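You operate a simulated robot arm through the tools that you are given. There is no shell and no other tool.

You are at the controls of a simulated two-armed robot. One attempt, no reset.

TASK
Take the lid off the black beaker and lay it down on the top of the wooden table.

The check looks at the end state, three seconds after you hand in, the way a careful person would. Anything else that was tipped, shoved, dropped, spilled or broken makes it a failure. A push-on lid holds only when it is set on centred and level and pressed home; a screw cap is set on level and turned clockwise until tight.

THE ROBOT
Two 7-joint arms with two-finger grippers on one trunk, on a base that moves. Base frame: it is fixed to the floor where the robot stands at the start and does not move with it; the origin is under the middle of the robot, x ahead of it, y to its left, z up. Lengths are in cm, angles in degrees, forces in N, time in s.
The left shoulder is at the start at [4.1, 16.2, 113], the right one opposite. With the tool pointing down near the work surface each hand reaches from about 28 to 74 cm from the robot's upright axis, wherever it stands, measured 20 degrees to its own side. Places, roughly: black beaker [250, 0, 100]. Payload 2.45 kg a hand.
The tool frame of a hand sits at the grasp point between the pads (the TCP): z along the fingers, y along the line on which they close. The tips reach 2.6 cm beyond it. The gripper opens to 9.6 cm; its body begins 6.9 cm behind the TCP.
Orientation is that of the tool frame in the base frame, as a unit quaternion [w, x, y, z]. With the fingers straight down and closing along the base's y, the tool's x points along the base's -x, its y along +y and its z along -z.

THE INTERFACE
- The arms move only by the tool drive_tool. It takes "left_commands", "right_commands" or both (then of equal length, played together; a hand with none holds still); each is a list of rows, each a list of 7 numbers: the shift along the tool's x, y, z in mm, then the turn, a rotation vector about the tool's x, y, z in rad, then the closure, from 0 (fully open) to 1 (shut). In form: [[tx, ty, tz, ax, ay, az, grip], ...]. A call has 1 to 20 rows; each row shifts and turns the commanded pose from where the row before left it, along the tool's axes as they then stand. A row lasts 0.2 s, in which the tool goes at most 5 cm and 8.6 degrees; a call with a longer step from one row to the next is refused whole, and so is a gripper value outside its range. A pose out of reach is approached as far as the arm can. The call stops where the force on the tool passes 40 N (or 10 N more than at its start, if that is more) or the arm is blocked; 0.2 s more then pass. The fingers move at their own pace (about 11.99 cm/s each) and stop on an object; they squeeze with about 26 N. The grip force told is the motor's: it shows also when the fingers shut on nothing. Time passes only in rows, and 0.2 s behind the last, so rows that do not move let the fingers close. The reply holds the time, the measured pose of the TCP, the force on the tool along the base axes, the opening and the grip force, in the units named above and with some noise, with the torque about the TCP (base axes, N m) and any sound that the robot's microphone picked up.
- Cameras (640 x 400 px; columns grow to the right, rows downward): "scene" is now at [12.2, 0.01, 160.77]; the picture's right is [0.04, -1.00, 0.00], its down [-0.73, -0.03, -0.69] and it looks along [0.69, 0.03, -0.73] (base axes); focal length 271 px, centre (320, 200). "left" rides on the left gripper at [8.2, -0.3, -9.8] in its tool frame; the picture's right is [0.04, 1.00, 0.00], its down [-0.73, 0.03, -0.68] and it looks along [-0.68, 0.03, 0.73] (tool axes); focal length 256 px, centre (320, 200). "right" rides on the right gripper at [8.2, 0.3, -9.8] in its tool frame; the picture's right is [-0.04, 1.00, 0.00], its down [-0.73, -0.03, -0.68] and it looks along [-0.68, -0.03, 0.73] (tool axes); focal length 256 px, centre (320, 200). There is no depth. A picture from a camera that has moved, and an enlarged one, comes with that camera's place and axes in the base frame and with its lens. The place of the scene camera against the robot may be out by one fixed shift of up to 1.2 cm in any direction.
- get_image(camera): a new picture of that camera. It takes no simulated time.
- slide_trunk(by): moves the trunk up (or, below 0, down) by that many cm; the arms and the scene camera ride with it, the base frame stays. It gives what a move gives, with no picture.
- base_move(legs): drives the robot by 1 to 6 legs, each [ahead, left, turn to the left] in cm, cm and degrees, along the robot's own axes; the way and the turn of a leg run together, so that a leg with both is an arc; at most 150 cm and 180 degrees a leg. The arms and the cameras ride along, it lands a little off, and it stops where it bumps. It gives what a move gives.
- turn_head(pan, tilt): turns the head with the scene camera to pan (to the left, within 120 degrees either way) and tilt (down, from -29 to 69), counted from straight ahead of the robot (the tilt from the chest, where the trunk bows). It gives what a move gives.
- inspect(camera, box): a new picture of the part [left, top, right, bottom] of that camera's present view, enlarged. It takes no simulated time.
- finish_job(): hands the job in; it is judged then, once.

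Nothing tells you exact positions but the pictures and the camera data. Unless the task says otherwise, let go and move clear before handing in.

The tools are called after "Emit:" as a command line: name --argument value ..., lists and objects as JSON in quotes. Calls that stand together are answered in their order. drive_tool: Moves the arms, as the interface text tells. Its arguments: {"type":"object","properties":{"left_commands":{"type":"array"},"right_commands":{"type":"array"}},"required":[]} The other tools are called the same way: slide_trunk (by) moves the trunk up or down; base_move (legs) drives the base; turn_head (pan, tilt) turns the head that bears the scene camera; get_image (camera) takes a picture; inspect (camera, box) takes an enlarged picture of a part of a camera's view; finish_job () hands the job in.

At the start:

```text
clock: 0.0
left_tool_pos: [56.98, 26.01, 104.96]
left_tool_rot: [-0.001, 0.0, 1.0, 0.0]
left_ft_force: [0.6, -1.0, -0.5]
left_wrist_torque: [-0.03, 0.05, 0.01]
left_finger_gap: 9.59
left_finger_force: 0.1
right_tool_pos: [47.88, -20.81, 111.15]
right_tool_rot: [0.0, 0.001, 1.0, 0.0]
right_ft_force: [0.3, -0.6, -0.5]
right_wrist_torque: [0.01, -0.06, 0.02]
right_finger_gap: 9.6
right_finger_force: 0.0
trunk travel left (down, up): [-30.0, 26.7]
robot x, y, heading: [0.27, 0.09, -0.0]
head pan, tilt (commanded): [2.3, 46.4]
```

scene: 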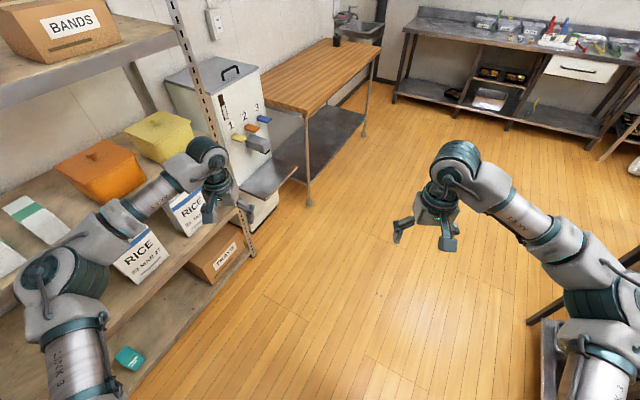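
right: 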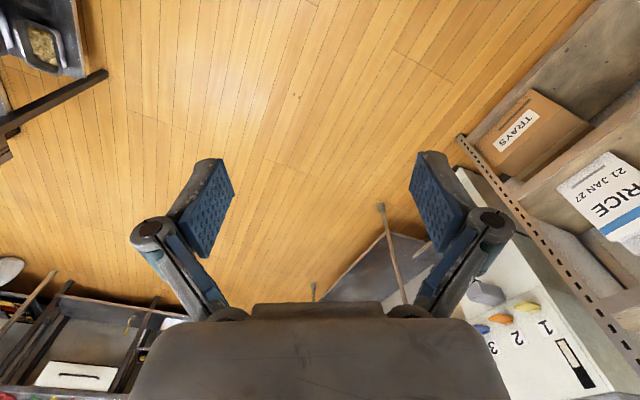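
left: 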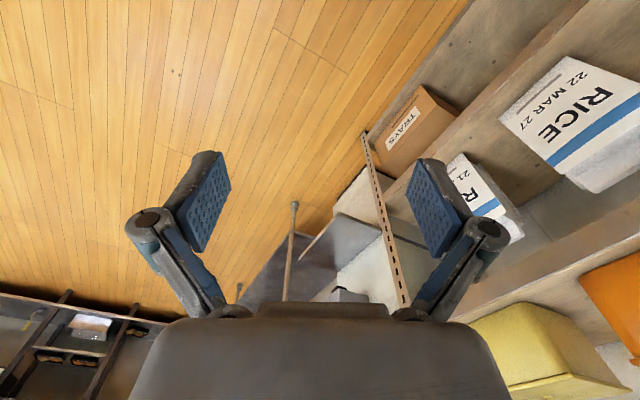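

I see a room with a shelf on the left, a wooden table further ahead with a small black object at its far end, probably the black beaker. I'll look closer before driving.

Emit:
inspect --camera "scene" --box '[240, 0, 440, 125]'

Emit:
turn_head --pan 0 --tilt 20

Emit:
get_image --camera "scene"

```text
3.20 times, centred on (340, 62) of scene
camera zoom: at [12.2, 0.01, 160.77], right [0.04, -1.0, 0.0], down [-0.73, -0.03, -0.69], along [0.69, 0.03, -0.73], focal length 866 px, centre (256, 640)
```

zoom: 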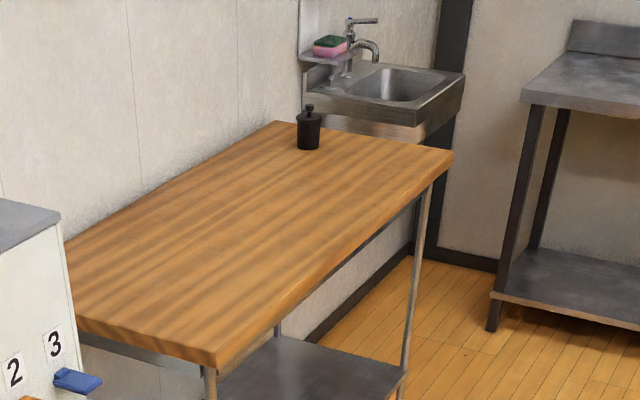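

```text
clock: 0.9
left_tool_pos: [56.58, 26.07, 105.2]
left_tool_rot: [0.001, -0.001, 1.0, -0.001]
left_ft_force: [0.3, -0.7, -0.1]
left_wrist_torque: [0.01, 0.0, -0.02]
left_finger_gap: 9.59
left_finger_force: 0.0
right_tool_pos: [47.47, -20.82, 111.48]
right_tool_rot: [0.002, 0.001, 1.0, -0.001]
right_ft_force: [0.3, 0.0, 0.3]
right_wrist_torque: [0.0, 0.01, 0.04]
right_finger_gap: 9.58
right_finger_force: 0.1
trunk travel left (down, up): [-30.0, 26.7]
robot x, y, heading: [-0.17, 0.08, 0.2]
head pan, tilt (commanded): [0.0, 20.0]
```

```text
taken
camera scene: at [13.5, -0.3, 164.82], right [0.0, -1.0, 0.0], down [-0.35, 0.0, -0.94], along [0.94, 0.0, -0.35], focal length 271 px, centre (320, 200)
```

scene: 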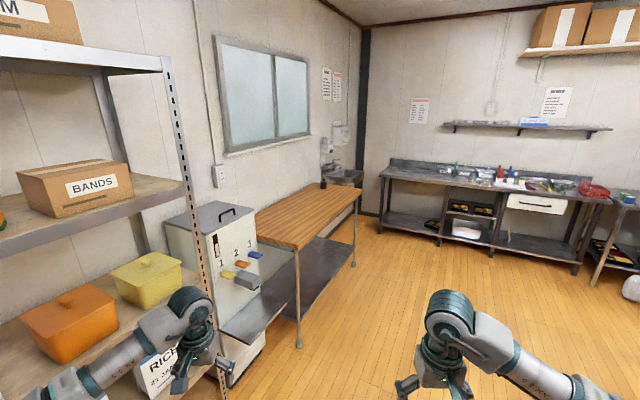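

The black beaker with a knobbed lid stands near the far end of the wooden table, which runs away obliquely. I'll look at the surroundings around the base before driving.

Emit:
turn_head --pan -45 --tilt 45

Emit:
get_image --camera "scene"

Emit:
turn_head --pan 0 --tilt 69

Emit:
get_image --camera "scene"

```text
clock: 2.0
left_tool_pos: [56.68, 25.91, 105.05]
left_tool_rot: [0.001, -0.002, 1.0, 0.0]
left_ft_force: [-0.1, 0.0, -0.8]
left_wrist_torque: [-0.02, 0.02, -0.01]
left_finger_gap: 9.55
left_finger_force: 0.0
right_tool_pos: [47.55, -20.83, 111.32]
right_tool_rot: [0.001, 0.001, 1.0, 0.0]
right_ft_force: [-0.1, -0.4, 0.2]
right_wrist_torque: [-0.03, 0.0, 0.03]
right_finger_gap: 9.6
right_finger_force: 0.0
trunk travel left (down, up): [-30.0, 26.7]
robot x, y, heading: [-0.14, -0.15, 0.2]
head pan, tilt (commanded): [-45.0, 45.0]
```

```text
taken
camera scene: at [9.95, -6.06, 160.98], right [-0.71, -0.71, 0.0], down [-0.5, 0.5, -0.71], along [0.5, -0.5, -0.71], focal length 271 px, centre (320, 200)
```

scene: 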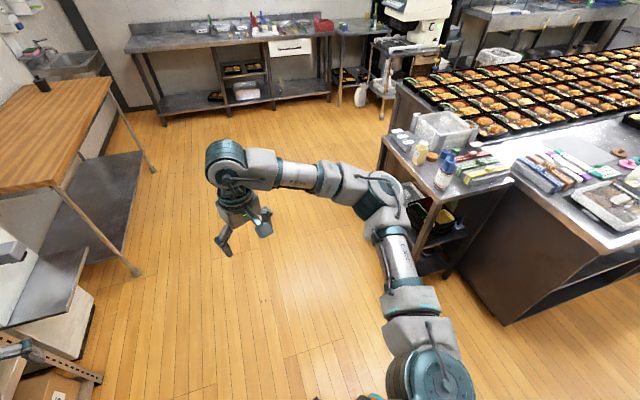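

```text
clock: 3.1
left_tool_pos: [56.58, 26.17, 105.02]
left_tool_rot: [0.001, -0.001, 1.0, 0.0]
left_ft_force: [0.1, -0.6, -0.1]
left_wrist_torque: [0.0, 0.02, 0.02]
left_finger_gap: 9.59
left_finger_force: 0.0
right_tool_pos: [47.47, -20.89, 111.27]
right_tool_rot: [0.002, 0.0, 1.0, -0.001]
right_ft_force: [-0.2, -0.4, -0.2]
right_wrist_torque: [0.01, 0.01, 0.0]
right_finger_gap: 9.62
right_finger_force: 0.0
trunk travel left (down, up): [-30.0, 26.7]
robot x, y, heading: [-0.05, -0.11, 0.0]
head pan, tilt (commanded): [0.0, 68.8]
```

```text
taken
camera scene: at [9.77, -0.31, 158.09], right [0.0, -1.0, 0.0], down [-0.93, 0.0, -0.36], along [0.36, 0.0, -0.93], focal length 271 px, centre (320, 200)
```

scene: 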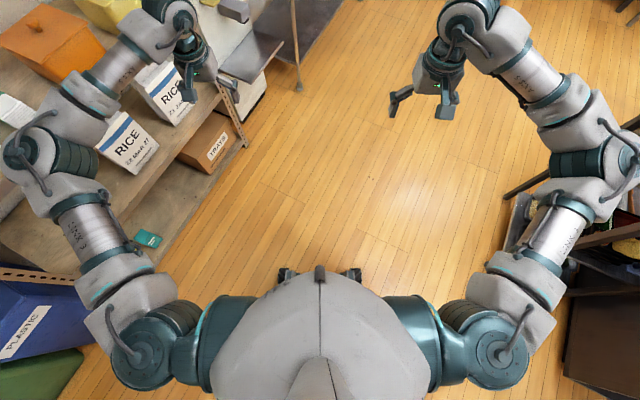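

The corridor between the shelf, dispenser and right-hand benches is clear, with the beaker around (258, -3) on the table top at about z=86. I'll drive ahead, swinging right for clearance, then turn to face the table's long side from a safe distance.

Emit:
turn_head --pan 0 --tilt 40

Emit:
base_move --legs '[[120, -58, 0], [105, -45, 0]]'

Emit:
get_image --camera "scene"

```text
clock: 4.1
left_tool_pos: [56.63, 26.18, 105.16]
left_tool_rot: [0.001, 0.0, 1.0, 0.0]
left_ft_force: [0.3, -0.8, 0.5]
left_wrist_torque: [-0.01, -0.05, 0.01]
left_finger_gap: 9.59
left_finger_force: 0.0
right_tool_pos: [47.47, -20.83, 111.23]
right_tool_rot: [0.001, 0.001, 1.0, 0.0]
right_ft_force: [0.2, -0.3, -0.5]
right_wrist_torque: [-0.02, -0.01, -0.03]
right_finger_gap: 9.62
right_finger_force: 0.0
trunk travel left (down, up): [-30.0, 26.7]
robot x, y, heading: [0.29, -0.16, 0.5]
head pan, tilt (commanded): [0.0, 40.0]
```

```text
clock: 16.2
left_tool_pos: [282.33, -77.41, 105.12]
left_tool_rot: [0.001, -0.004, 1.0, 0.0]
left_ft_force: [0.0, 0.5, -0.9]
left_wrist_torque: [0.0, 0.0, 0.03]
left_finger_gap: 9.6
left_finger_force: 0.1
right_tool_pos: [273.25, -124.35, 111.41]
right_tool_rot: [0.002, -0.002, 1.0, -0.001]
right_ft_force: [-1.0, 0.5, 0.9]
right_wrist_torque: [-0.03, 0.01, 0.04]
right_finger_gap: 9.59
right_finger_force: 0.1
trunk travel left (down, up): [-30.0, 26.7]
robot x, y, heading: [225.82, -104.11, 0.3]
head pan, tilt (commanded): [0.0, 40.0]
```

```text
taken
camera scene: at [238.41, -103.87, 161.69], right [0.0, -1.0, 0.0], down [-0.65, 0.0, -0.76], along [0.76, 0.0, -0.65], focal length 271 px, centre (320, 200)
```

scene: 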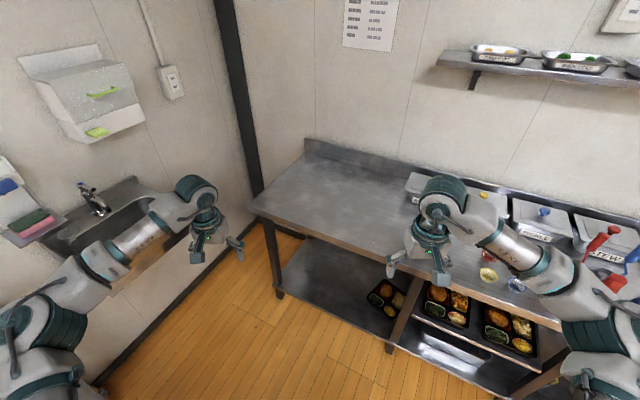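

The base is at about (226, -104) facing the sink and far bench. Next I turn left to face the table's long side.

Emit:
base_move --legs '[[0, 0, 65]]'

Emit:
get_image --camera "scene"

```text
clock: 19.5
left_tool_pos: [225.79, -42.02, 105.36]
left_tool_rot: [0.002, -0.539, 0.842, 0.001]
left_ft_force: [0.3, 0.7, 0.3]
left_wrist_torque: [0.0, -0.01, 0.0]
left_finger_gap: 9.61
left_finger_force: 0.0
right_tool_pos: [264.64, -69.99, 111.53]
right_tool_rot: [0.002, -0.538, 0.843, 0.003]
right_ft_force: [0.1, 0.4, -0.3]
right_wrist_torque: [0.02, 0.01, 0.01]
right_finger_gap: 9.61
right_finger_force: 0.0
trunk travel left (down, up): [-30.0, 26.7]
robot x, y, heading: [225.61, -103.73, 64.9]
head pan, tilt (commanded): [0.0, 40.0]
```

```text
taken
camera scene: at [231.57, -93.33, 161.69], right [0.91, -0.42, 0.0], down [-0.27, -0.59, -0.76], along [0.32, 0.69, -0.65], focal length 271 px, centre (320, 200)
```

scene: 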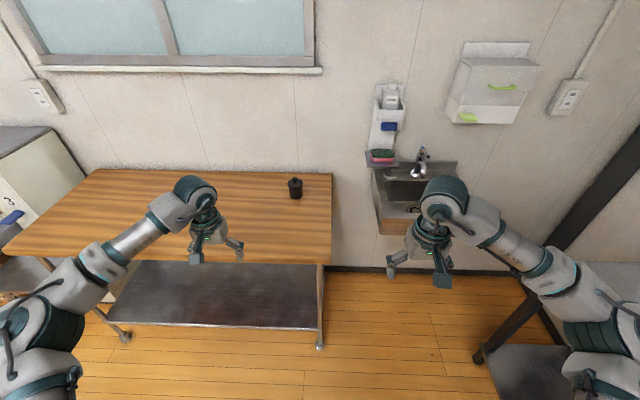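

Good view: the black beaker stands on the table ahead with a knobbed lid. Let me zoom in on it.

Emit:
inspect --camera "scene" --box '[255, 160, 335, 210]'

Emit:
get_image --camera "left"

Emit:
get_image --camera "right"

```text
8.00 times, centred on (295, 185) of scene
camera zoom: at [231.57, -93.33, 161.69], right [0.91, -0.42, 0.0], down [-0.27, -0.59, -0.76], along [0.32, 0.69, -0.65], focal length 2166 px, centre (520, 320)
```

zoom: 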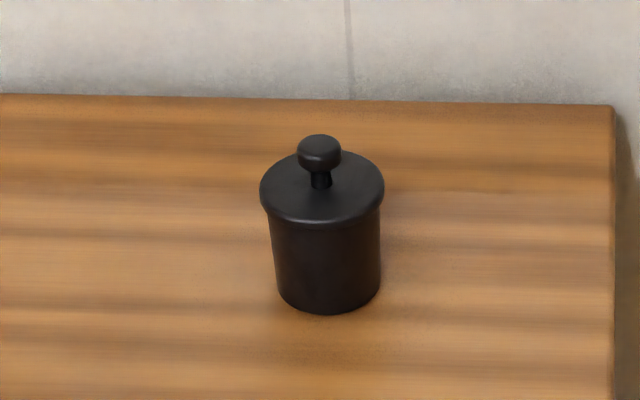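

```text
taken
camera left: at [222.77, -49.58, 114.97], right [-0.92, 0.38, 0.0], down [0.28, 0.67, 0.68], along [0.26, 0.63, -0.73], focal length 256 px, centre (320, 200)
```

left: 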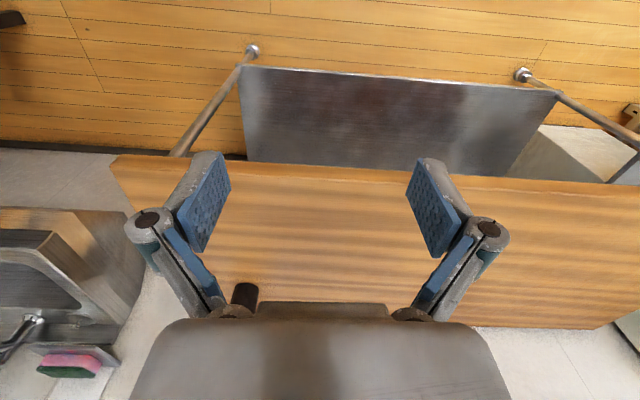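

```text
taken
camera right: at [260.86, -77.46, 121.4], right [-0.89, 0.46, 0.0], down [0.33, 0.65, 0.68], along [0.31, 0.61, -0.73], focal length 256 px, centre (320, 200)
```

right: 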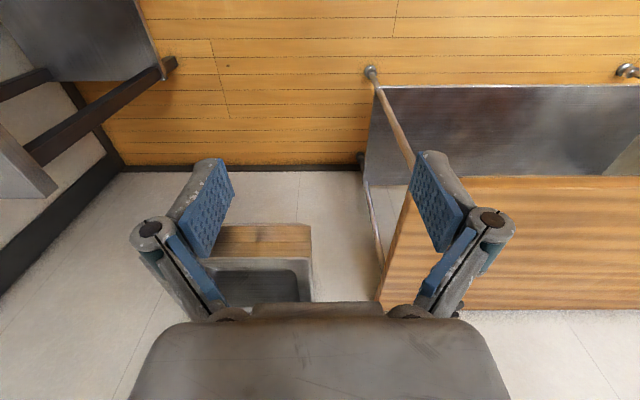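

The beaker (lid about 6.8 cm wide, mushroom knob about 2.5 cm, knob top near z=93) is ~107 cm ahead and 10 cm left of the robot axis; the table edge is ~70 cm ahead. I'll drive closer in a cautious step and check the clearance of the base.

Emit:
base_move --legs '[[28, -5, 0]]'

Emit:
get_image --camera "scene"

Emit:
turn_head --pan 0 --tilt 69

Emit:
get_image --camera "scene"

```text
clock: 21.4
left_tool_pos: [241.62, -18.72, 105.57]
left_tool_rot: [0.004, -0.54, 0.842, 0.002]
left_ft_force: [0.5, -0.5, -0.2]
left_wrist_torque: [-0.01, 0.0, 0.0]
left_finger_gap: 9.6
left_finger_force: 0.0
right_tool_pos: [280.3, -46.76, 111.9]
right_tool_rot: [0.004, -0.539, 0.842, 0.002]
right_ft_force: [-0.6, 0.3, -0.4]
right_wrist_torque: [-0.02, 0.0, -0.01]
right_finger_gap: 9.59
right_finger_force: 0.0
trunk travel left (down, up): [-30.0, 26.7]
robot x, y, heading: [241.84, -80.43, 65.2]
head pan, tilt (commanded): [0.0, 40.0]
```

```text
taken
camera scene: at [247.37, -69.87, 161.71], right [0.91, -0.42, 0.0], down [-0.27, -0.59, -0.76], along [0.32, 0.69, -0.65], focal length 271 px, centre (320, 200)
```

scene: 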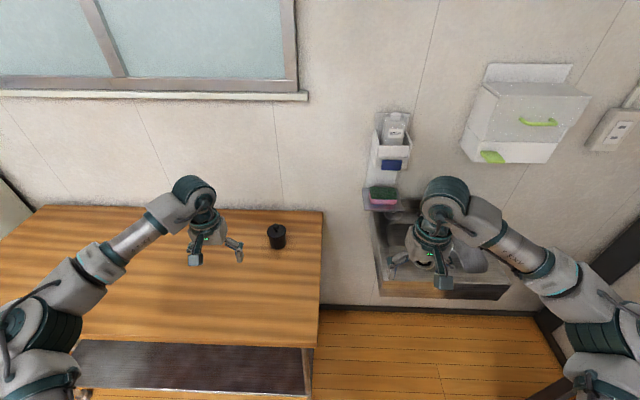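

```text
clock: 22.4
left_tool_pos: [241.59, -19.14, 105.85]
left_tool_rot: [0.005, -0.54, 0.842, 0.003]
left_ft_force: [0.1, -0.2, 0.2]
left_wrist_torque: [0.0, -0.03, 0.01]
left_finger_gap: 9.6
left_finger_force: 0.0
right_tool_pos: [280.15, -47.14, 111.93]
right_tool_rot: [0.006, -0.538, 0.843, 0.003]
right_ft_force: [0.4, 0.1, -0.1]
right_wrist_torque: [0.03, 0.0, 0.04]
right_finger_gap: 9.63
right_finger_force: 0.0
trunk travel left (down, up): [-30.0, 26.7]
robot x, y, heading: [242.22, -80.67, 65.1]
head pan, tilt (commanded): [0.0, 68.8]
```

```text
taken
camera scene: at [246.34, -72.51, 158.1], right [0.91, -0.42, 0.0], down [-0.39, -0.85, -0.36], along [0.15, 0.33, -0.93], focal length 271 px, centre (320, 200)
```

scene: 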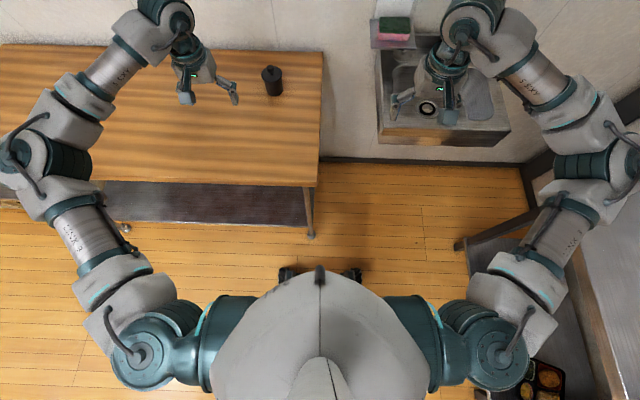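

The base front is about 29 cm ahead of the axis, the table edge 43 and its legs 47; there is room to go about 13 cm further, which puts the beaker near 66 cm ahead and 15 cm left, in front of the left shoulder.

Emit:
base_move --legs '[[12, 0, 0]]'

Emit:
turn_head --pan 12 --tilt 50

Emit:
get_image --camera "scene"

Emit:
get_image --camera "left"

```text
clock: 23.6
left_tool_pos: [246.55, -8.32, 105.8]
left_tool_rot: [0.006, -0.54, 0.842, 0.005]
left_ft_force: [0.5, -0.1, -0.3]
left_wrist_torque: [0.02, 0.02, 0.02]
left_finger_gap: 9.63
left_finger_force: 0.0
right_tool_pos: [285.26, -36.39, 111.94]
right_tool_rot: [0.006, -0.539, 0.842, 0.003]
right_ft_force: [-0.4, -0.6, 0.0]
right_wrist_torque: [-0.03, 0.01, 0.01]
right_finger_gap: 9.59
right_finger_force: 0.2
trunk travel left (down, up): [-30.0, 26.7]
robot x, y, heading: [247.01, -69.75, 65.5]
head pan, tilt (commanded): [0.0, 68.8]
```

```text
clock: 24.4
left_tool_pos: [246.45, -8.52, 105.94]
left_tool_rot: [0.007, -0.54, 0.842, 0.005]
left_ft_force: [0.1, -0.2, 0.3]
left_wrist_torque: [-0.04, 0.01, -0.01]
left_finger_gap: 9.57
left_finger_force: 0.0
right_tool_pos: [285.1, -36.63, 112.02]
right_tool_rot: [0.007, -0.54, 0.842, 0.005]
right_ft_force: [0.2, 0.0, -0.3]
right_wrist_torque: [-0.01, 0.0, -0.05]
right_finger_gap: 9.64
right_finger_force: 0.0
trunk travel left (down, up): [-30.0, 26.7]
robot x, y, heading: [247.07, -69.81, 65.5]
head pan, tilt (commanded): [12.0, 50.0]
```

```text
taken
camera scene: at [250.72, -59.26, 160.27], right [0.98, -0.22, 0.0], down [-0.17, -0.75, -0.64], along [0.14, 0.62, -0.77], focal length 271 px, centre (320, 200)
```

scene: 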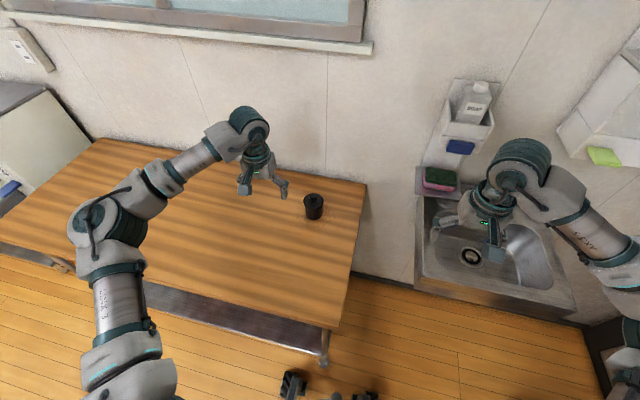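

```text
taken
camera left: at [243.34, -16.29, 115.47], right [-0.92, 0.38, 0.0], down [0.27, 0.67, 0.69], along [0.26, 0.64, -0.72], focal length 256 px, centre (320, 200)
```

left: 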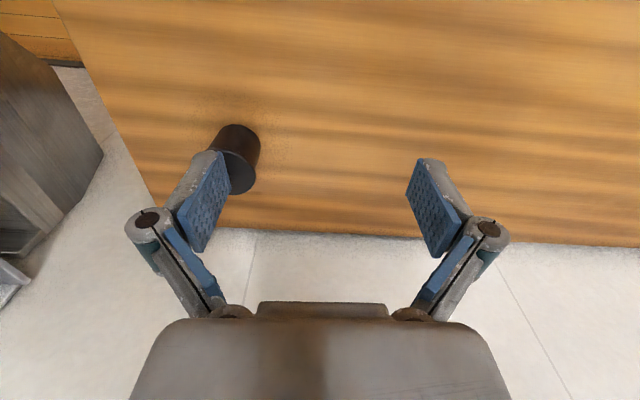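

The beaker sits in front and slightly right of the left hand, and the hand is well above it. I'll zoom in from the head camera to fix its position.

Emit:
inspect --camera "scene" --box '[273, 180, 353, 230]'

Emit:
inspect --camera "left" --box '[180, 100, 340, 200]'

```text
8.00 times, centred on (313, 205) of scene
camera zoom: at [250.72, -59.26, 160.27], right [0.98, -0.22, 0.0], down [-0.17, -0.75, -0.64], along [0.14, 0.62, -0.77], focal length 2166 px, centre (376, 160)
```

zoom: 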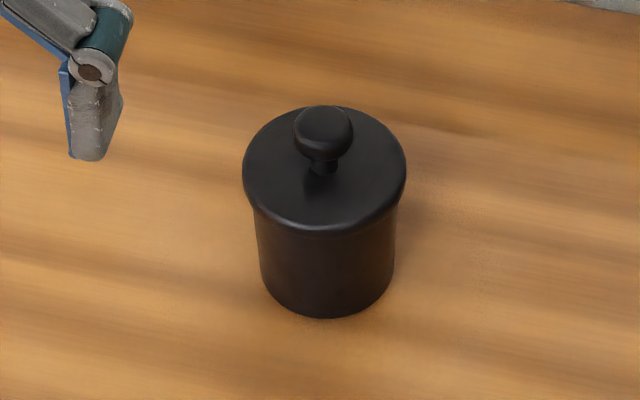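

```text
4.00 times, centred on (260, 150) of left
camera zoom: at [243.34, -16.29, 115.47], right [-0.92, 0.38, 0.0], down [0.27, 0.67, 0.69], along [0.26, 0.64, -0.72], focal length 1024 px, centre (560, 400)
```

zoom: 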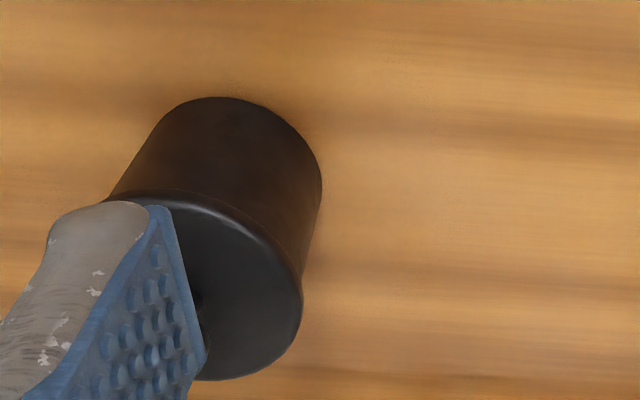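

The beaker axis comes out near (261.5, -3.2), lid top around z=90.5. I'll move the left hand over it at safe height and look with the wrist camera.

Emit:
drive_tool --left_commands '[[-16, -16, 0, 0, 0, 0, 0], [-19, -20, 0, 0, 0, 0, 0], [-19, -20, 0, 0, 0, 0, 0], [-19, -20, 0, 0, 0, 0, 0], [-19, -20, 0, 0, 0, 0, 0], [-12, -12, 0, 0, 0, 0, 0], [-6, -6, 0, 0, 0, 0, 0], [0, 0, 0, 0, 0, 0, 0], [0, 0, 0, 0, 0, 0, 0]]'

Emit:
get_image --camera "left"

Emit:
get_image --camera "scene"

```text
clock: 26.4
left_tool_pos: [261.57, -3.28, 106.12]
left_tool_rot: [0.007, -0.541, 0.841, 0.004]
left_ft_force: [0.5, 0.3, -0.4]
left_wrist_torque: [0.01, 0.02, 0.03]
left_finger_gap: 9.61
left_finger_force: 0.0
right_tool_pos: [285.21, -36.68, 111.95]
right_tool_rot: [0.006, -0.539, 0.843, 0.005]
right_ft_force: [-0.4, -0.1, -0.8]
right_wrist_torque: [-0.02, 0.0, 0.0]
right_finger_gap: 9.61
right_finger_force: 0.0
trunk travel left (down, up): [-30.0, 26.7]
robot x, y, heading: [247.03, -69.79, 65.4]
head pan, tilt (commanded): [12.0, 50.0]
```

```text
taken
camera left: at [258.46, -11.0, 115.66], right [-0.92, 0.38, 0.0], down [0.28, 0.67, 0.69], along [0.26, 0.64, -0.72], focal length 256 px, centre (320, 200)
```

left: 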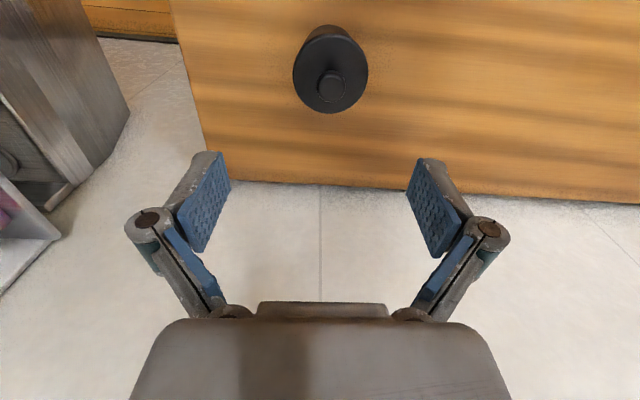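

```text
taken
camera scene: at [250.93, -59.27, 160.27], right [0.98, -0.22, 0.0], down [-0.17, -0.75, -0.64], along [0.14, 0.62, -0.77], focal length 271 px, centre (320, 200)
```

scene: 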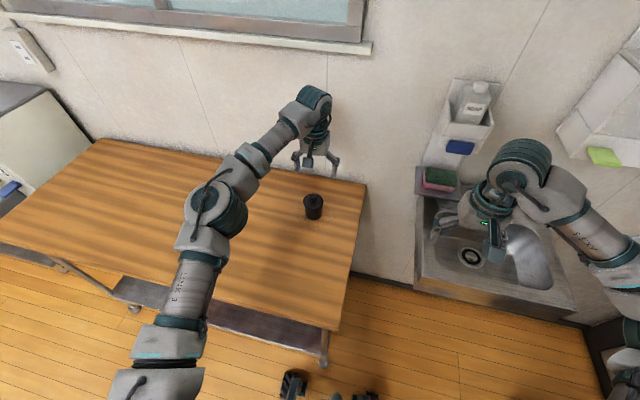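

The knob appears between and beyond the fingers, slightly to the hand's left side; I'll zoom to refine.

Emit:
inspect --camera "left" --box '[272, 10, 400, 90]'

Emit:
inspect --camera "left" --box '[272, 50, 400, 130]'

Emit:
inspect --camera "scene" --box '[273, 130, 373, 230]'

```text
5.00 times, centred on (336, 50) of left
camera zoom: at [258.46, -11.0, 115.66], right [-0.92, 0.38, 0.0], down [0.28, 0.67, 0.69], along [0.26, 0.64, -0.72], focal length 1280 px, centre (240, 950)
```

zoom: 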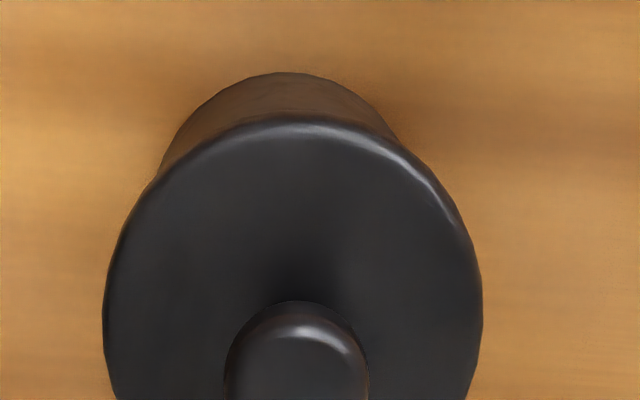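

```text
5.00 times, centred on (336, 90) of left
camera zoom: at [258.46, -11.0, 115.66], right [-0.92, 0.38, 0.0], down [0.28, 0.67, 0.69], along [0.26, 0.64, -0.72], focal length 1280 px, centre (240, 750)
```

zoom: 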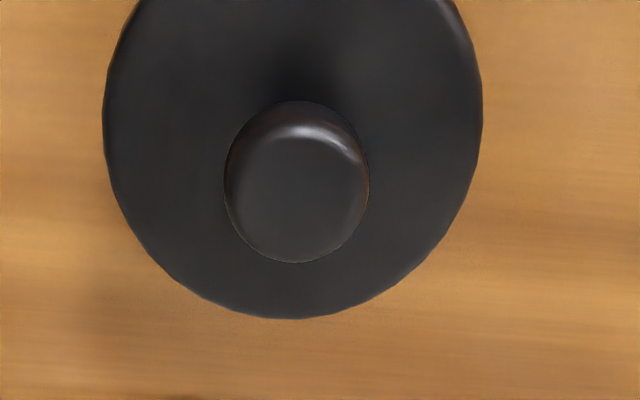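

```text
4.00 times, centred on (323, 180) of scene
camera zoom: at [250.93, -59.27, 160.27], right [0.98, -0.22, 0.0], down [-0.17, -0.75, -0.64], along [0.14, 0.62, -0.77], focal length 1083 px, centre (308, 280)
```

zoom: 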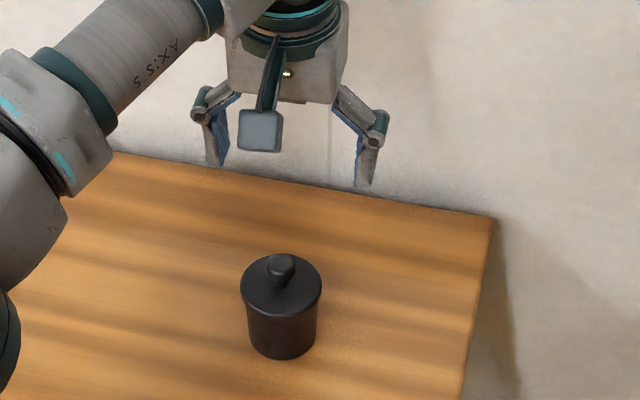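

From the wrist view the knob is about 1 cm to the hand's left and half a centimetre nearer than the TCP; lid top near z≈91. I'll re-centre, level the tool, and descend part way to look again.

Emit:
drive_tool --left_commands '[[5, 9, 0, 0, 0.016, 0, 0], [0, 0, 10, 0, 0, 0, 0], [0, 0, 15, 0, 0, 0, 0], [0, 0, 15, 0, 0, 0, 0], [0, 0, 10, 0, 0, 0, 0], [0, 0, 0, 0, 0, 0, 0], [0, 0, 0, 0, 0, 0, 0]]'

Emit:
get_image --camera "left"

Emit:
inspect --camera "scene" --box '[273, 130, 373, 230]'

```text
clock: 28.0
left_tool_pos: [260.43, -3.44, 101.2]
left_tool_rot: [0.0, -0.541, 0.841, 0.0]
left_ft_force: [-0.2, 0.0, 0.4]
left_wrist_torque: [0.02, -0.02, 0.0]
left_finger_gap: 9.59
left_finger_force: 0.1
right_tool_pos: [285.31, -36.61, 112.1]
right_tool_rot: [0.007, -0.538, 0.843, 0.005]
right_ft_force: [-0.7, 0.0, -0.3]
right_wrist_torque: [-0.01, -0.03, 0.02]
right_finger_gap: 9.61
right_finger_force: 0.2
trunk travel left (down, up): [-30.0, 26.7]
robot x, y, heading: [246.86, -69.79, 64.9]
head pan, tilt (commanded): [12.0, 50.0]
```

```text
taken
camera left: at [257.42, -10.98, 110.84], right [-0.93, 0.38, 0.0], down [0.28, 0.68, 0.68], along [0.26, 0.63, -0.73], focal length 256 px, centre (320, 200)
```

left: 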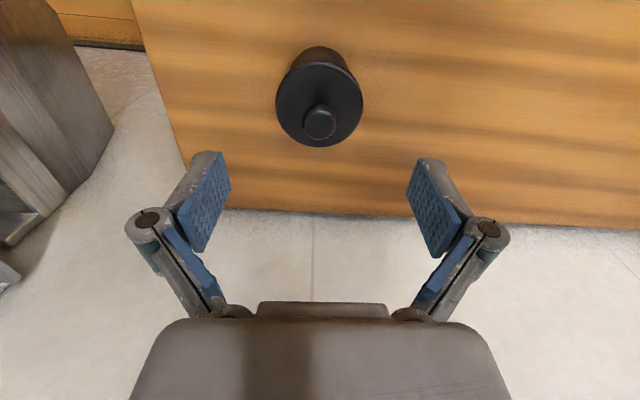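

```text
4.00 times, centred on (323, 180) of scene
camera zoom: at [250.91, -59.26, 160.27], right [0.98, -0.22, 0.0], down [-0.17, -0.75, -0.64], along [0.14, 0.62, -0.77], focal length 1083 px, centre (308, 280)
```

zoom: 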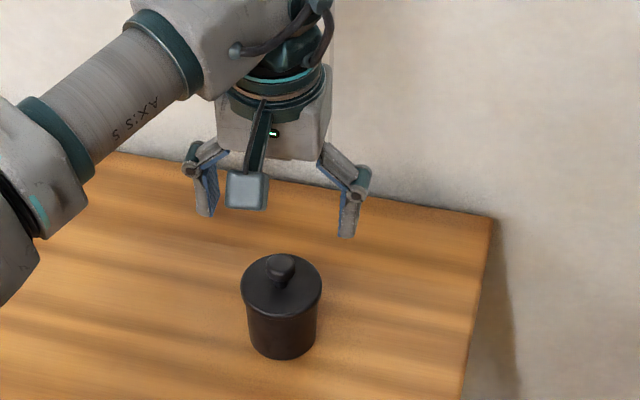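

Emit:
inspect --camera "left" --box '[256, 30, 384, 110]'

Emit:
inspect --camera "left" --box '[256, 80, 384, 160]'

```text
5.00 times, centred on (320, 70) of left
camera zoom: at [257.42, -10.98, 110.84], right [-0.93, 0.38, 0.0], down [0.28, 0.68, 0.68], along [0.26, 0.63, -0.73], focal length 1280 px, centre (320, 850)
```

zoom: 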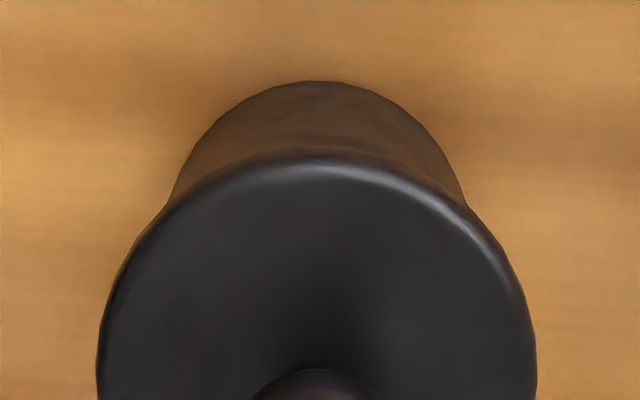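

```text
5.00 times, centred on (320, 120) of left
camera zoom: at [257.42, -10.98, 110.84], right [-0.93, 0.38, 0.0], down [0.28, 0.68, 0.68], along [0.26, 0.63, -0.73], focal length 1280 px, centre (320, 600)
```

zoom: 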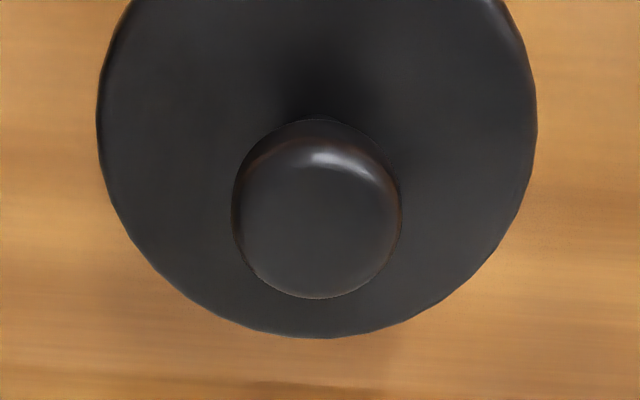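

The knob is now centred under the TCP to within about a millimetre; the lid top is at z≈91–92.5 and knob top ≈95. I'll go down another 4 cm and check heights from the cameras before closing.

Emit:
drive_tool --left_commands '[[0, 0, 10, 0, 0, 0, 0], [0, 0, 12, 0, 0, 0, 0], [0, 0, 12, 0, 0, 0, 0], [0, 0, 6, 0, 0, 0, 0], [0, 0, 0, 0, 0, 0, 0], [0, 0, 0, 0, 0, 0, 0]]'

Emit:
get_image --camera "left"

Emit:
inspect --camera "scene" --box '[273, 160, 353, 210]'

Emit:
inspect --camera "scene" --box '[273, 185, 353, 235]'

```text
clock: 29.4
left_tool_pos: [260.42, -3.43, 97.2]
left_tool_rot: [0.0, -0.54, 0.841, 0.0]
left_ft_force: [-0.3, -0.6, 0.4]
left_wrist_torque: [-0.05, -0.02, 0.02]
left_finger_gap: 9.59
left_finger_force: 0.0
right_tool_pos: [285.19, -36.67, 111.96]
right_tool_rot: [0.007, -0.539, 0.842, 0.006]
right_ft_force: [0.1, -0.1, 0.3]
right_wrist_torque: [-0.01, -0.02, 0.0]
right_finger_gap: 9.59
right_finger_force: 0.1
trunk travel left (down, up): [-30.0, 26.7]
robot x, y, heading: [246.56, -69.63, 65.5]
head pan, tilt (commanded): [12.0, 50.0]
```

```text
taken
camera left: at [257.38, -10.98, 106.79], right [-0.92, 0.38, 0.0], down [0.28, 0.68, 0.68], along [0.26, 0.63, -0.73], focal length 256 px, centre (320, 200)
```

left: 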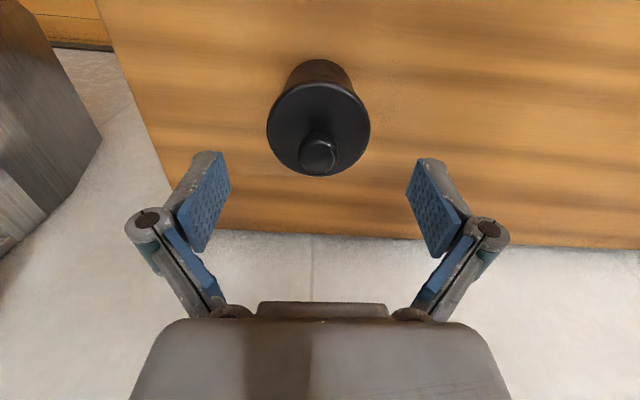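

```text
8.00 times, centred on (313, 185) of scene
camera zoom: at [250.91, -59.26, 160.27], right [0.98, -0.22, 0.0], down [-0.17, -0.75, -0.64], along [0.14, 0.62, -0.77], focal length 2166 px, centre (376, 320)
```

zoom: 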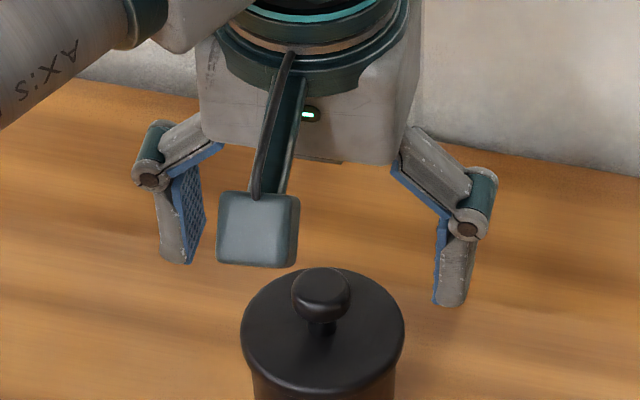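

```text
8.00 times, centred on (313, 210) of scene
camera zoom: at [250.91, -59.26, 160.27], right [0.98, -0.22, 0.0], down [-0.17, -0.75, -0.64], along [0.14, 0.62, -0.77], focal length 2166 px, centre (376, 120)
```

zoom: 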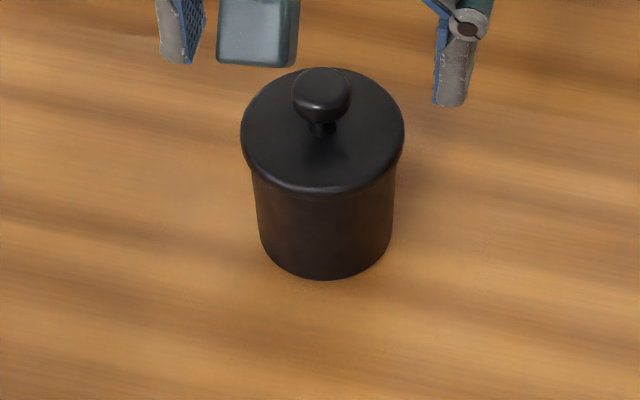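

The fingertips straddle the lid well above it. One more wrist zoom to pin the lid height.

Emit:
inspect --camera "left" --box '[256, 50, 384, 130]'

Emit:
inspect --camera "left" --box '[256, 110, 384, 190]'

```text
5.00 times, centred on (320, 90) of left
camera zoom: at [257.38, -10.98, 106.79], right [-0.92, 0.38, 0.0], down [0.28, 0.68, 0.68], along [0.26, 0.63, -0.73], focal length 1280 px, centre (320, 750)
```

zoom: 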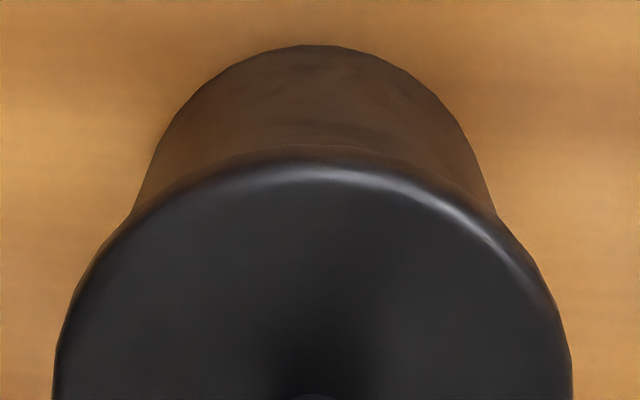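

```text
5.00 times, centred on (320, 150) of left
camera zoom: at [257.38, -10.98, 106.79], right [-0.92, 0.38, 0.0], down [0.28, 0.68, 0.68], along [0.26, 0.63, -0.73], focal length 1280 px, centre (320, 450)
```

zoom: 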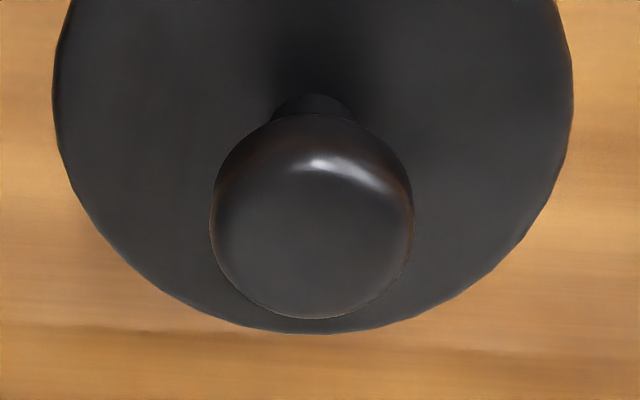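

Widths at three heights give lid top z≈92.3 and the knob's widest part z≈94.4 (diameter 2.4 cm), well centred under the TCP. I'll lower to TCP z≈95.7 and close partly, checking that the tips stay above the lid.

Emit:
drive_tool --left_commands '[[0, 0, 5, 0, 0, 0, 0], [0, 0, 5, 0, 0, 0, 0], [0, 0, 5, 0, 0, 0, 0], [0, 0, 0, 0, 0, 0, 0.2], [0, 0, 0, 0, 0, 0, 0.35], [0, 0, 0, 0, 0, 0, 0.5], [0, 0, 0, 0, 0, 0, 0.5], [0, 0, 0, 0, 0, 0, 0.5]]'

Emit:
get_image --camera "left"

Emit:
inspect --camera "scene" --box '[273, 165, 353, 215]'

```text
clock: 31.2
left_tool_pos: [260.48, -3.41, 95.67]
left_tool_rot: [0.0, -0.54, 0.841, 0.0]
left_ft_force: [-1.1, -0.1, 0.1]
left_wrist_torque: [0.01, 0.0, -0.01]
left_finger_gap: 4.79
left_finger_force: 0.0
right_tool_pos: [285.22, -36.6, 112.06]
right_tool_rot: [0.007, -0.538, 0.843, 0.005]
right_ft_force: [-0.4, -0.4, 0.3]
right_wrist_torque: [0.0, -0.01, -0.03]
right_finger_gap: 9.6
right_finger_force: 0.0
trunk travel left (down, up): [-30.0, 26.7]
robot x, y, heading: [246.7, -69.45, 65.2]
head pan, tilt (commanded): [12.0, 50.0]
```

```text
taken
camera left: at [257.43, -10.92, 105.34], right [-0.92, 0.38, 0.0], down [0.28, 0.68, 0.68], along [0.26, 0.63, -0.73], focal length 256 px, centre (320, 200)
```

left: 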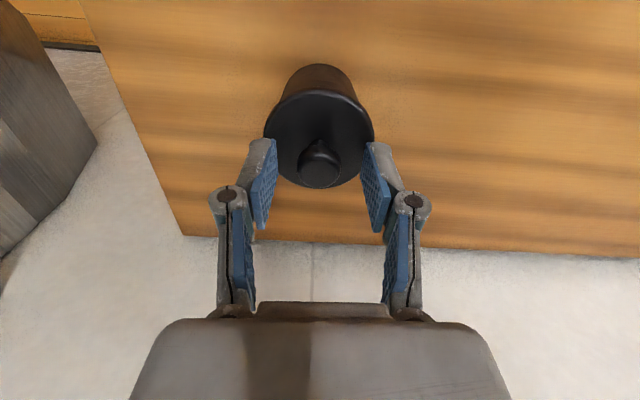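

```text
8.00 times, centred on (313, 190) of scene
camera zoom: at [250.91, -59.26, 160.27], right [0.98, -0.22, 0.0], down [-0.17, -0.75, -0.64], along [0.14, 0.62, -0.77], focal length 2166 px, centre (376, 280)
```

zoom: 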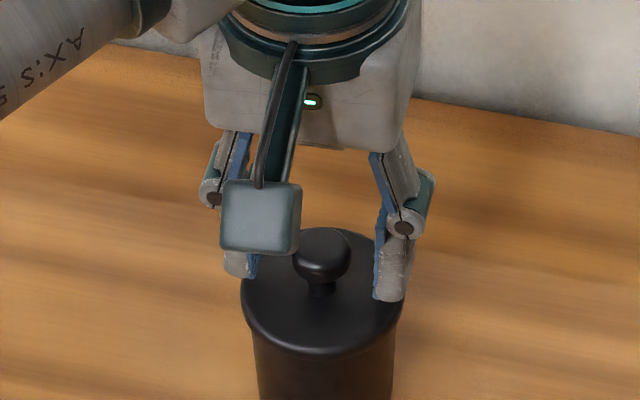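

The tips hover about 0.8–1 cm above the lid, with the knob centred between the pads. I'll close on the knob.

Emit:
drive_tool --left_commands '[[0, 0, 0, 0, 0, 0, 0.6], [0, 0, 0, 0, 0, 0, 0.7], [0, 0, 0, 0, 0, 0, 0.8], [0, 0, 0, 0, 0, 0, 1], [0, 0, 0, 0, 0, 0, 1], [0, 0, 0, 0, 0, 0, 1]]'

Emit:
get_image --camera "left"

Emit:
inspect --camera "scene" --box '[273, 165, 353, 215]'

```text
clock: 32.6
left_tool_pos: [260.39, -3.42, 95.67]
left_tool_rot: [0.001, -0.54, 0.842, 0.0]
left_ft_force: [0.3, 0.3, 0.0]
left_wrist_torque: [-0.01, 0.0, -0.02]
left_finger_gap: 2.11
left_finger_force: 26.4
right_tool_pos: [285.21, -36.76, 112.05]
right_tool_rot: [0.007, -0.539, 0.843, 0.005]
right_ft_force: [0.1, -0.2, 0.2]
right_wrist_torque: [0.02, 0.0, 0.01]
right_finger_gap: 9.6
right_finger_force: 0.0
trunk travel left (down, up): [-30.0, 26.7]
robot x, y, heading: [246.71, -69.59, 65.2]
head pan, tilt (commanded): [12.0, 50.0]
```

```text
taken
camera left: at [257.43, -10.92, 105.34], right [-0.92, 0.38, 0.0], down [0.28, 0.68, 0.68], along [0.26, 0.63, -0.73], focal length 256 px, centre (320, 200)
```

left: 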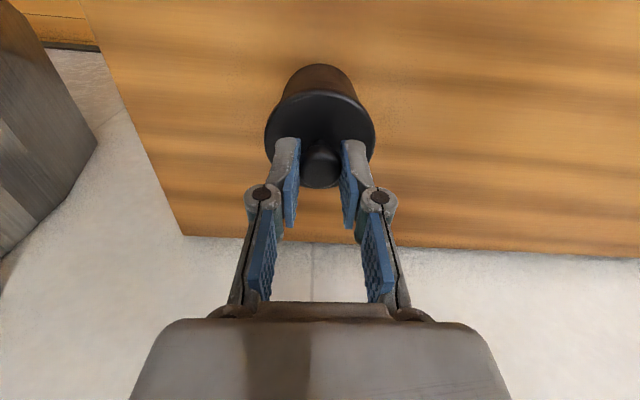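

```text
8.00 times, centred on (313, 190) of scene
camera zoom: at [250.92, -59.26, 160.27], right [0.98, -0.22, 0.0], down [-0.17, -0.75, -0.64], along [0.14, 0.62, -0.77], focal length 2166 px, centre (376, 280)
```

zoom: 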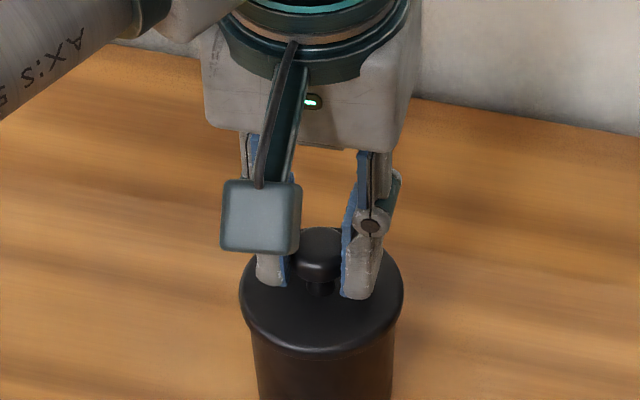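

The knob is gripped (gap 2.1 cm, 26 N). I'll lift very gently by several millimetres and watch whether the lid separates or the beaker comes along.

Emit:
drive_tool --left_commands '[[0, 0, -1, 0, 0, 0, 1], [0, 0, -1, 0, 0, 0, 1], [0, 0, -1, 0, 0, 0, 1], [0, 0, -1, 0, 0, 0, 1], [0, 0, -1, 0, 0, 0, 1], [0, 0, 0, 0, 0, 0, 1]]'

Emit:
get_image --camera "left"

Emit:
inspect --camera "scene" --box '[273, 180, 353, 230]'

```text
clock: 34.0
left_tool_pos: [260.45, -3.39, 96.11]
left_tool_rot: [0.0, -0.54, 0.841, 0.0]
left_ft_force: [0.0, -0.2, 0.0]
left_wrist_torque: [0.0, 0.02, -0.03]
left_finger_gap: 2.12
left_finger_force: 26.0
right_tool_pos: [285.26, -36.56, 112.03]
right_tool_rot: [0.007, -0.539, 0.842, 0.005]
right_ft_force: [0.4, 0.1, -0.3]
right_wrist_torque: [-0.01, -0.01, 0.03]
right_finger_gap: 9.61
right_finger_force: 0.0
trunk travel left (down, up): [-30.0, 26.7]
robot x, y, heading: [247.02, -70.12, 65.3]
head pan, tilt (commanded): [12.0, 50.0]
```

```text
taken
camera left: at [257.45, -10.97, 105.81], right [-0.92, 0.38, 0.0], down [0.28, 0.68, 0.68], along [0.26, 0.63, -0.73], focal length 256 px, centre (320, 200)
```

left: 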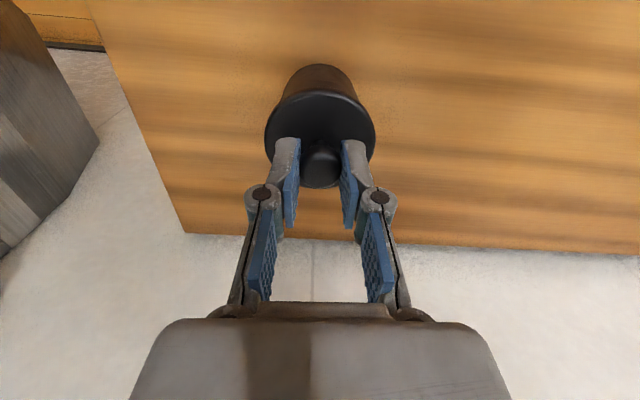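

```text
8.00 times, centred on (313, 205) of scene
camera zoom: at [250.91, -59.25, 160.27], right [0.98, -0.22, 0.0], down [-0.17, -0.75, -0.64], along [0.14, 0.62, -0.77], focal length 2166 px, centre (376, 160)
```

zoom: 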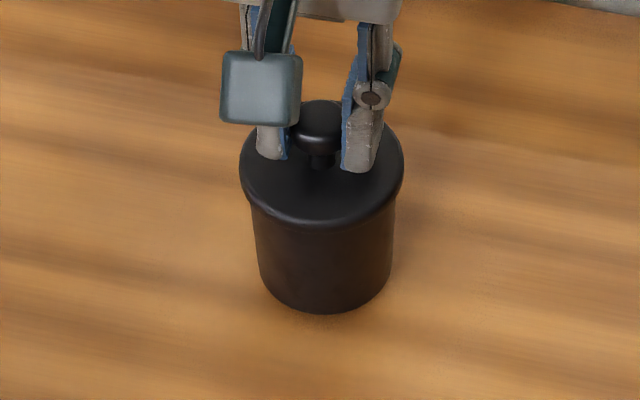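

Comparing views, the beaker's bottom rose together with the lid, so the lid is a snug push-on fit and the beaker came along. I'll set it back down to confirm.

Emit:
drive_tool --left_commands '[[0, 0, 1, 0, 0, 0, 1], [0, 0, 1, 0, 0, 0, 1], [0, 0, 1, 0, 0, 0, 1], [0, 0, 1, 0, 0, 0, 1], [0, 0, 0.7, 0, 0, 0, 1], [0, 0, 0, 0, 0, 0, 1]]'

Emit:
inspect --camera "scene" --box '[273, 180, 353, 230]'

Emit:
inspect --camera "left" --box '[240, 50, 400, 150]'

```text
clock: 35.4
left_tool_pos: [260.39, -3.38, 95.66]
left_tool_rot: [0.0, -0.54, 0.842, 0.0]
left_ft_force: [0.2, 0.5, 0.5]
left_wrist_torque: [-0.01, 0.01, -0.02]
left_finger_gap: 2.12
left_finger_force: 25.8
right_tool_pos: [285.25, -36.62, 112.1]
right_tool_rot: [0.007, -0.539, 0.842, 0.005]
right_ft_force: [-0.3, 0.9, 0.1]
right_wrist_torque: [0.03, 0.01, -0.01]
right_finger_gap: 9.59
right_finger_force: 0.1
trunk travel left (down, up): [-30.0, 26.7]
robot x, y, heading: [247.02, -69.55, 65.4]
head pan, tilt (commanded): [12.0, 50.0]
```

```text
8.00 times, centred on (313, 205) of scene
camera zoom: at [250.91, -59.27, 160.27], right [0.98, -0.22, 0.0], down [-0.17, -0.75, -0.64], along [0.14, 0.62, -0.77], focal length 2166 px, centre (376, 160)
```

zoom: 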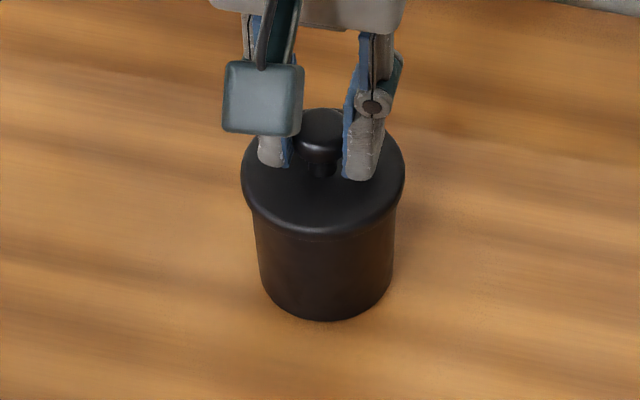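

```text
4.00 times, centred on (320, 100) of left
camera zoom: at [257.49, -10.99, 105.32], right [-0.92, 0.38, 0.0], down [0.28, 0.68, 0.68], along [0.26, 0.63, -0.73], focal length 1024 px, centre (320, 600)
```

zoom: 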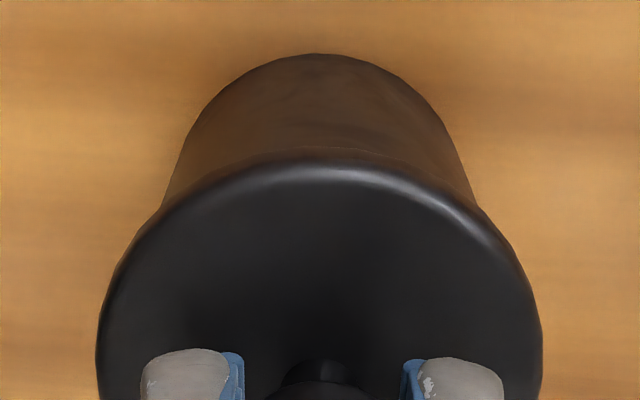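

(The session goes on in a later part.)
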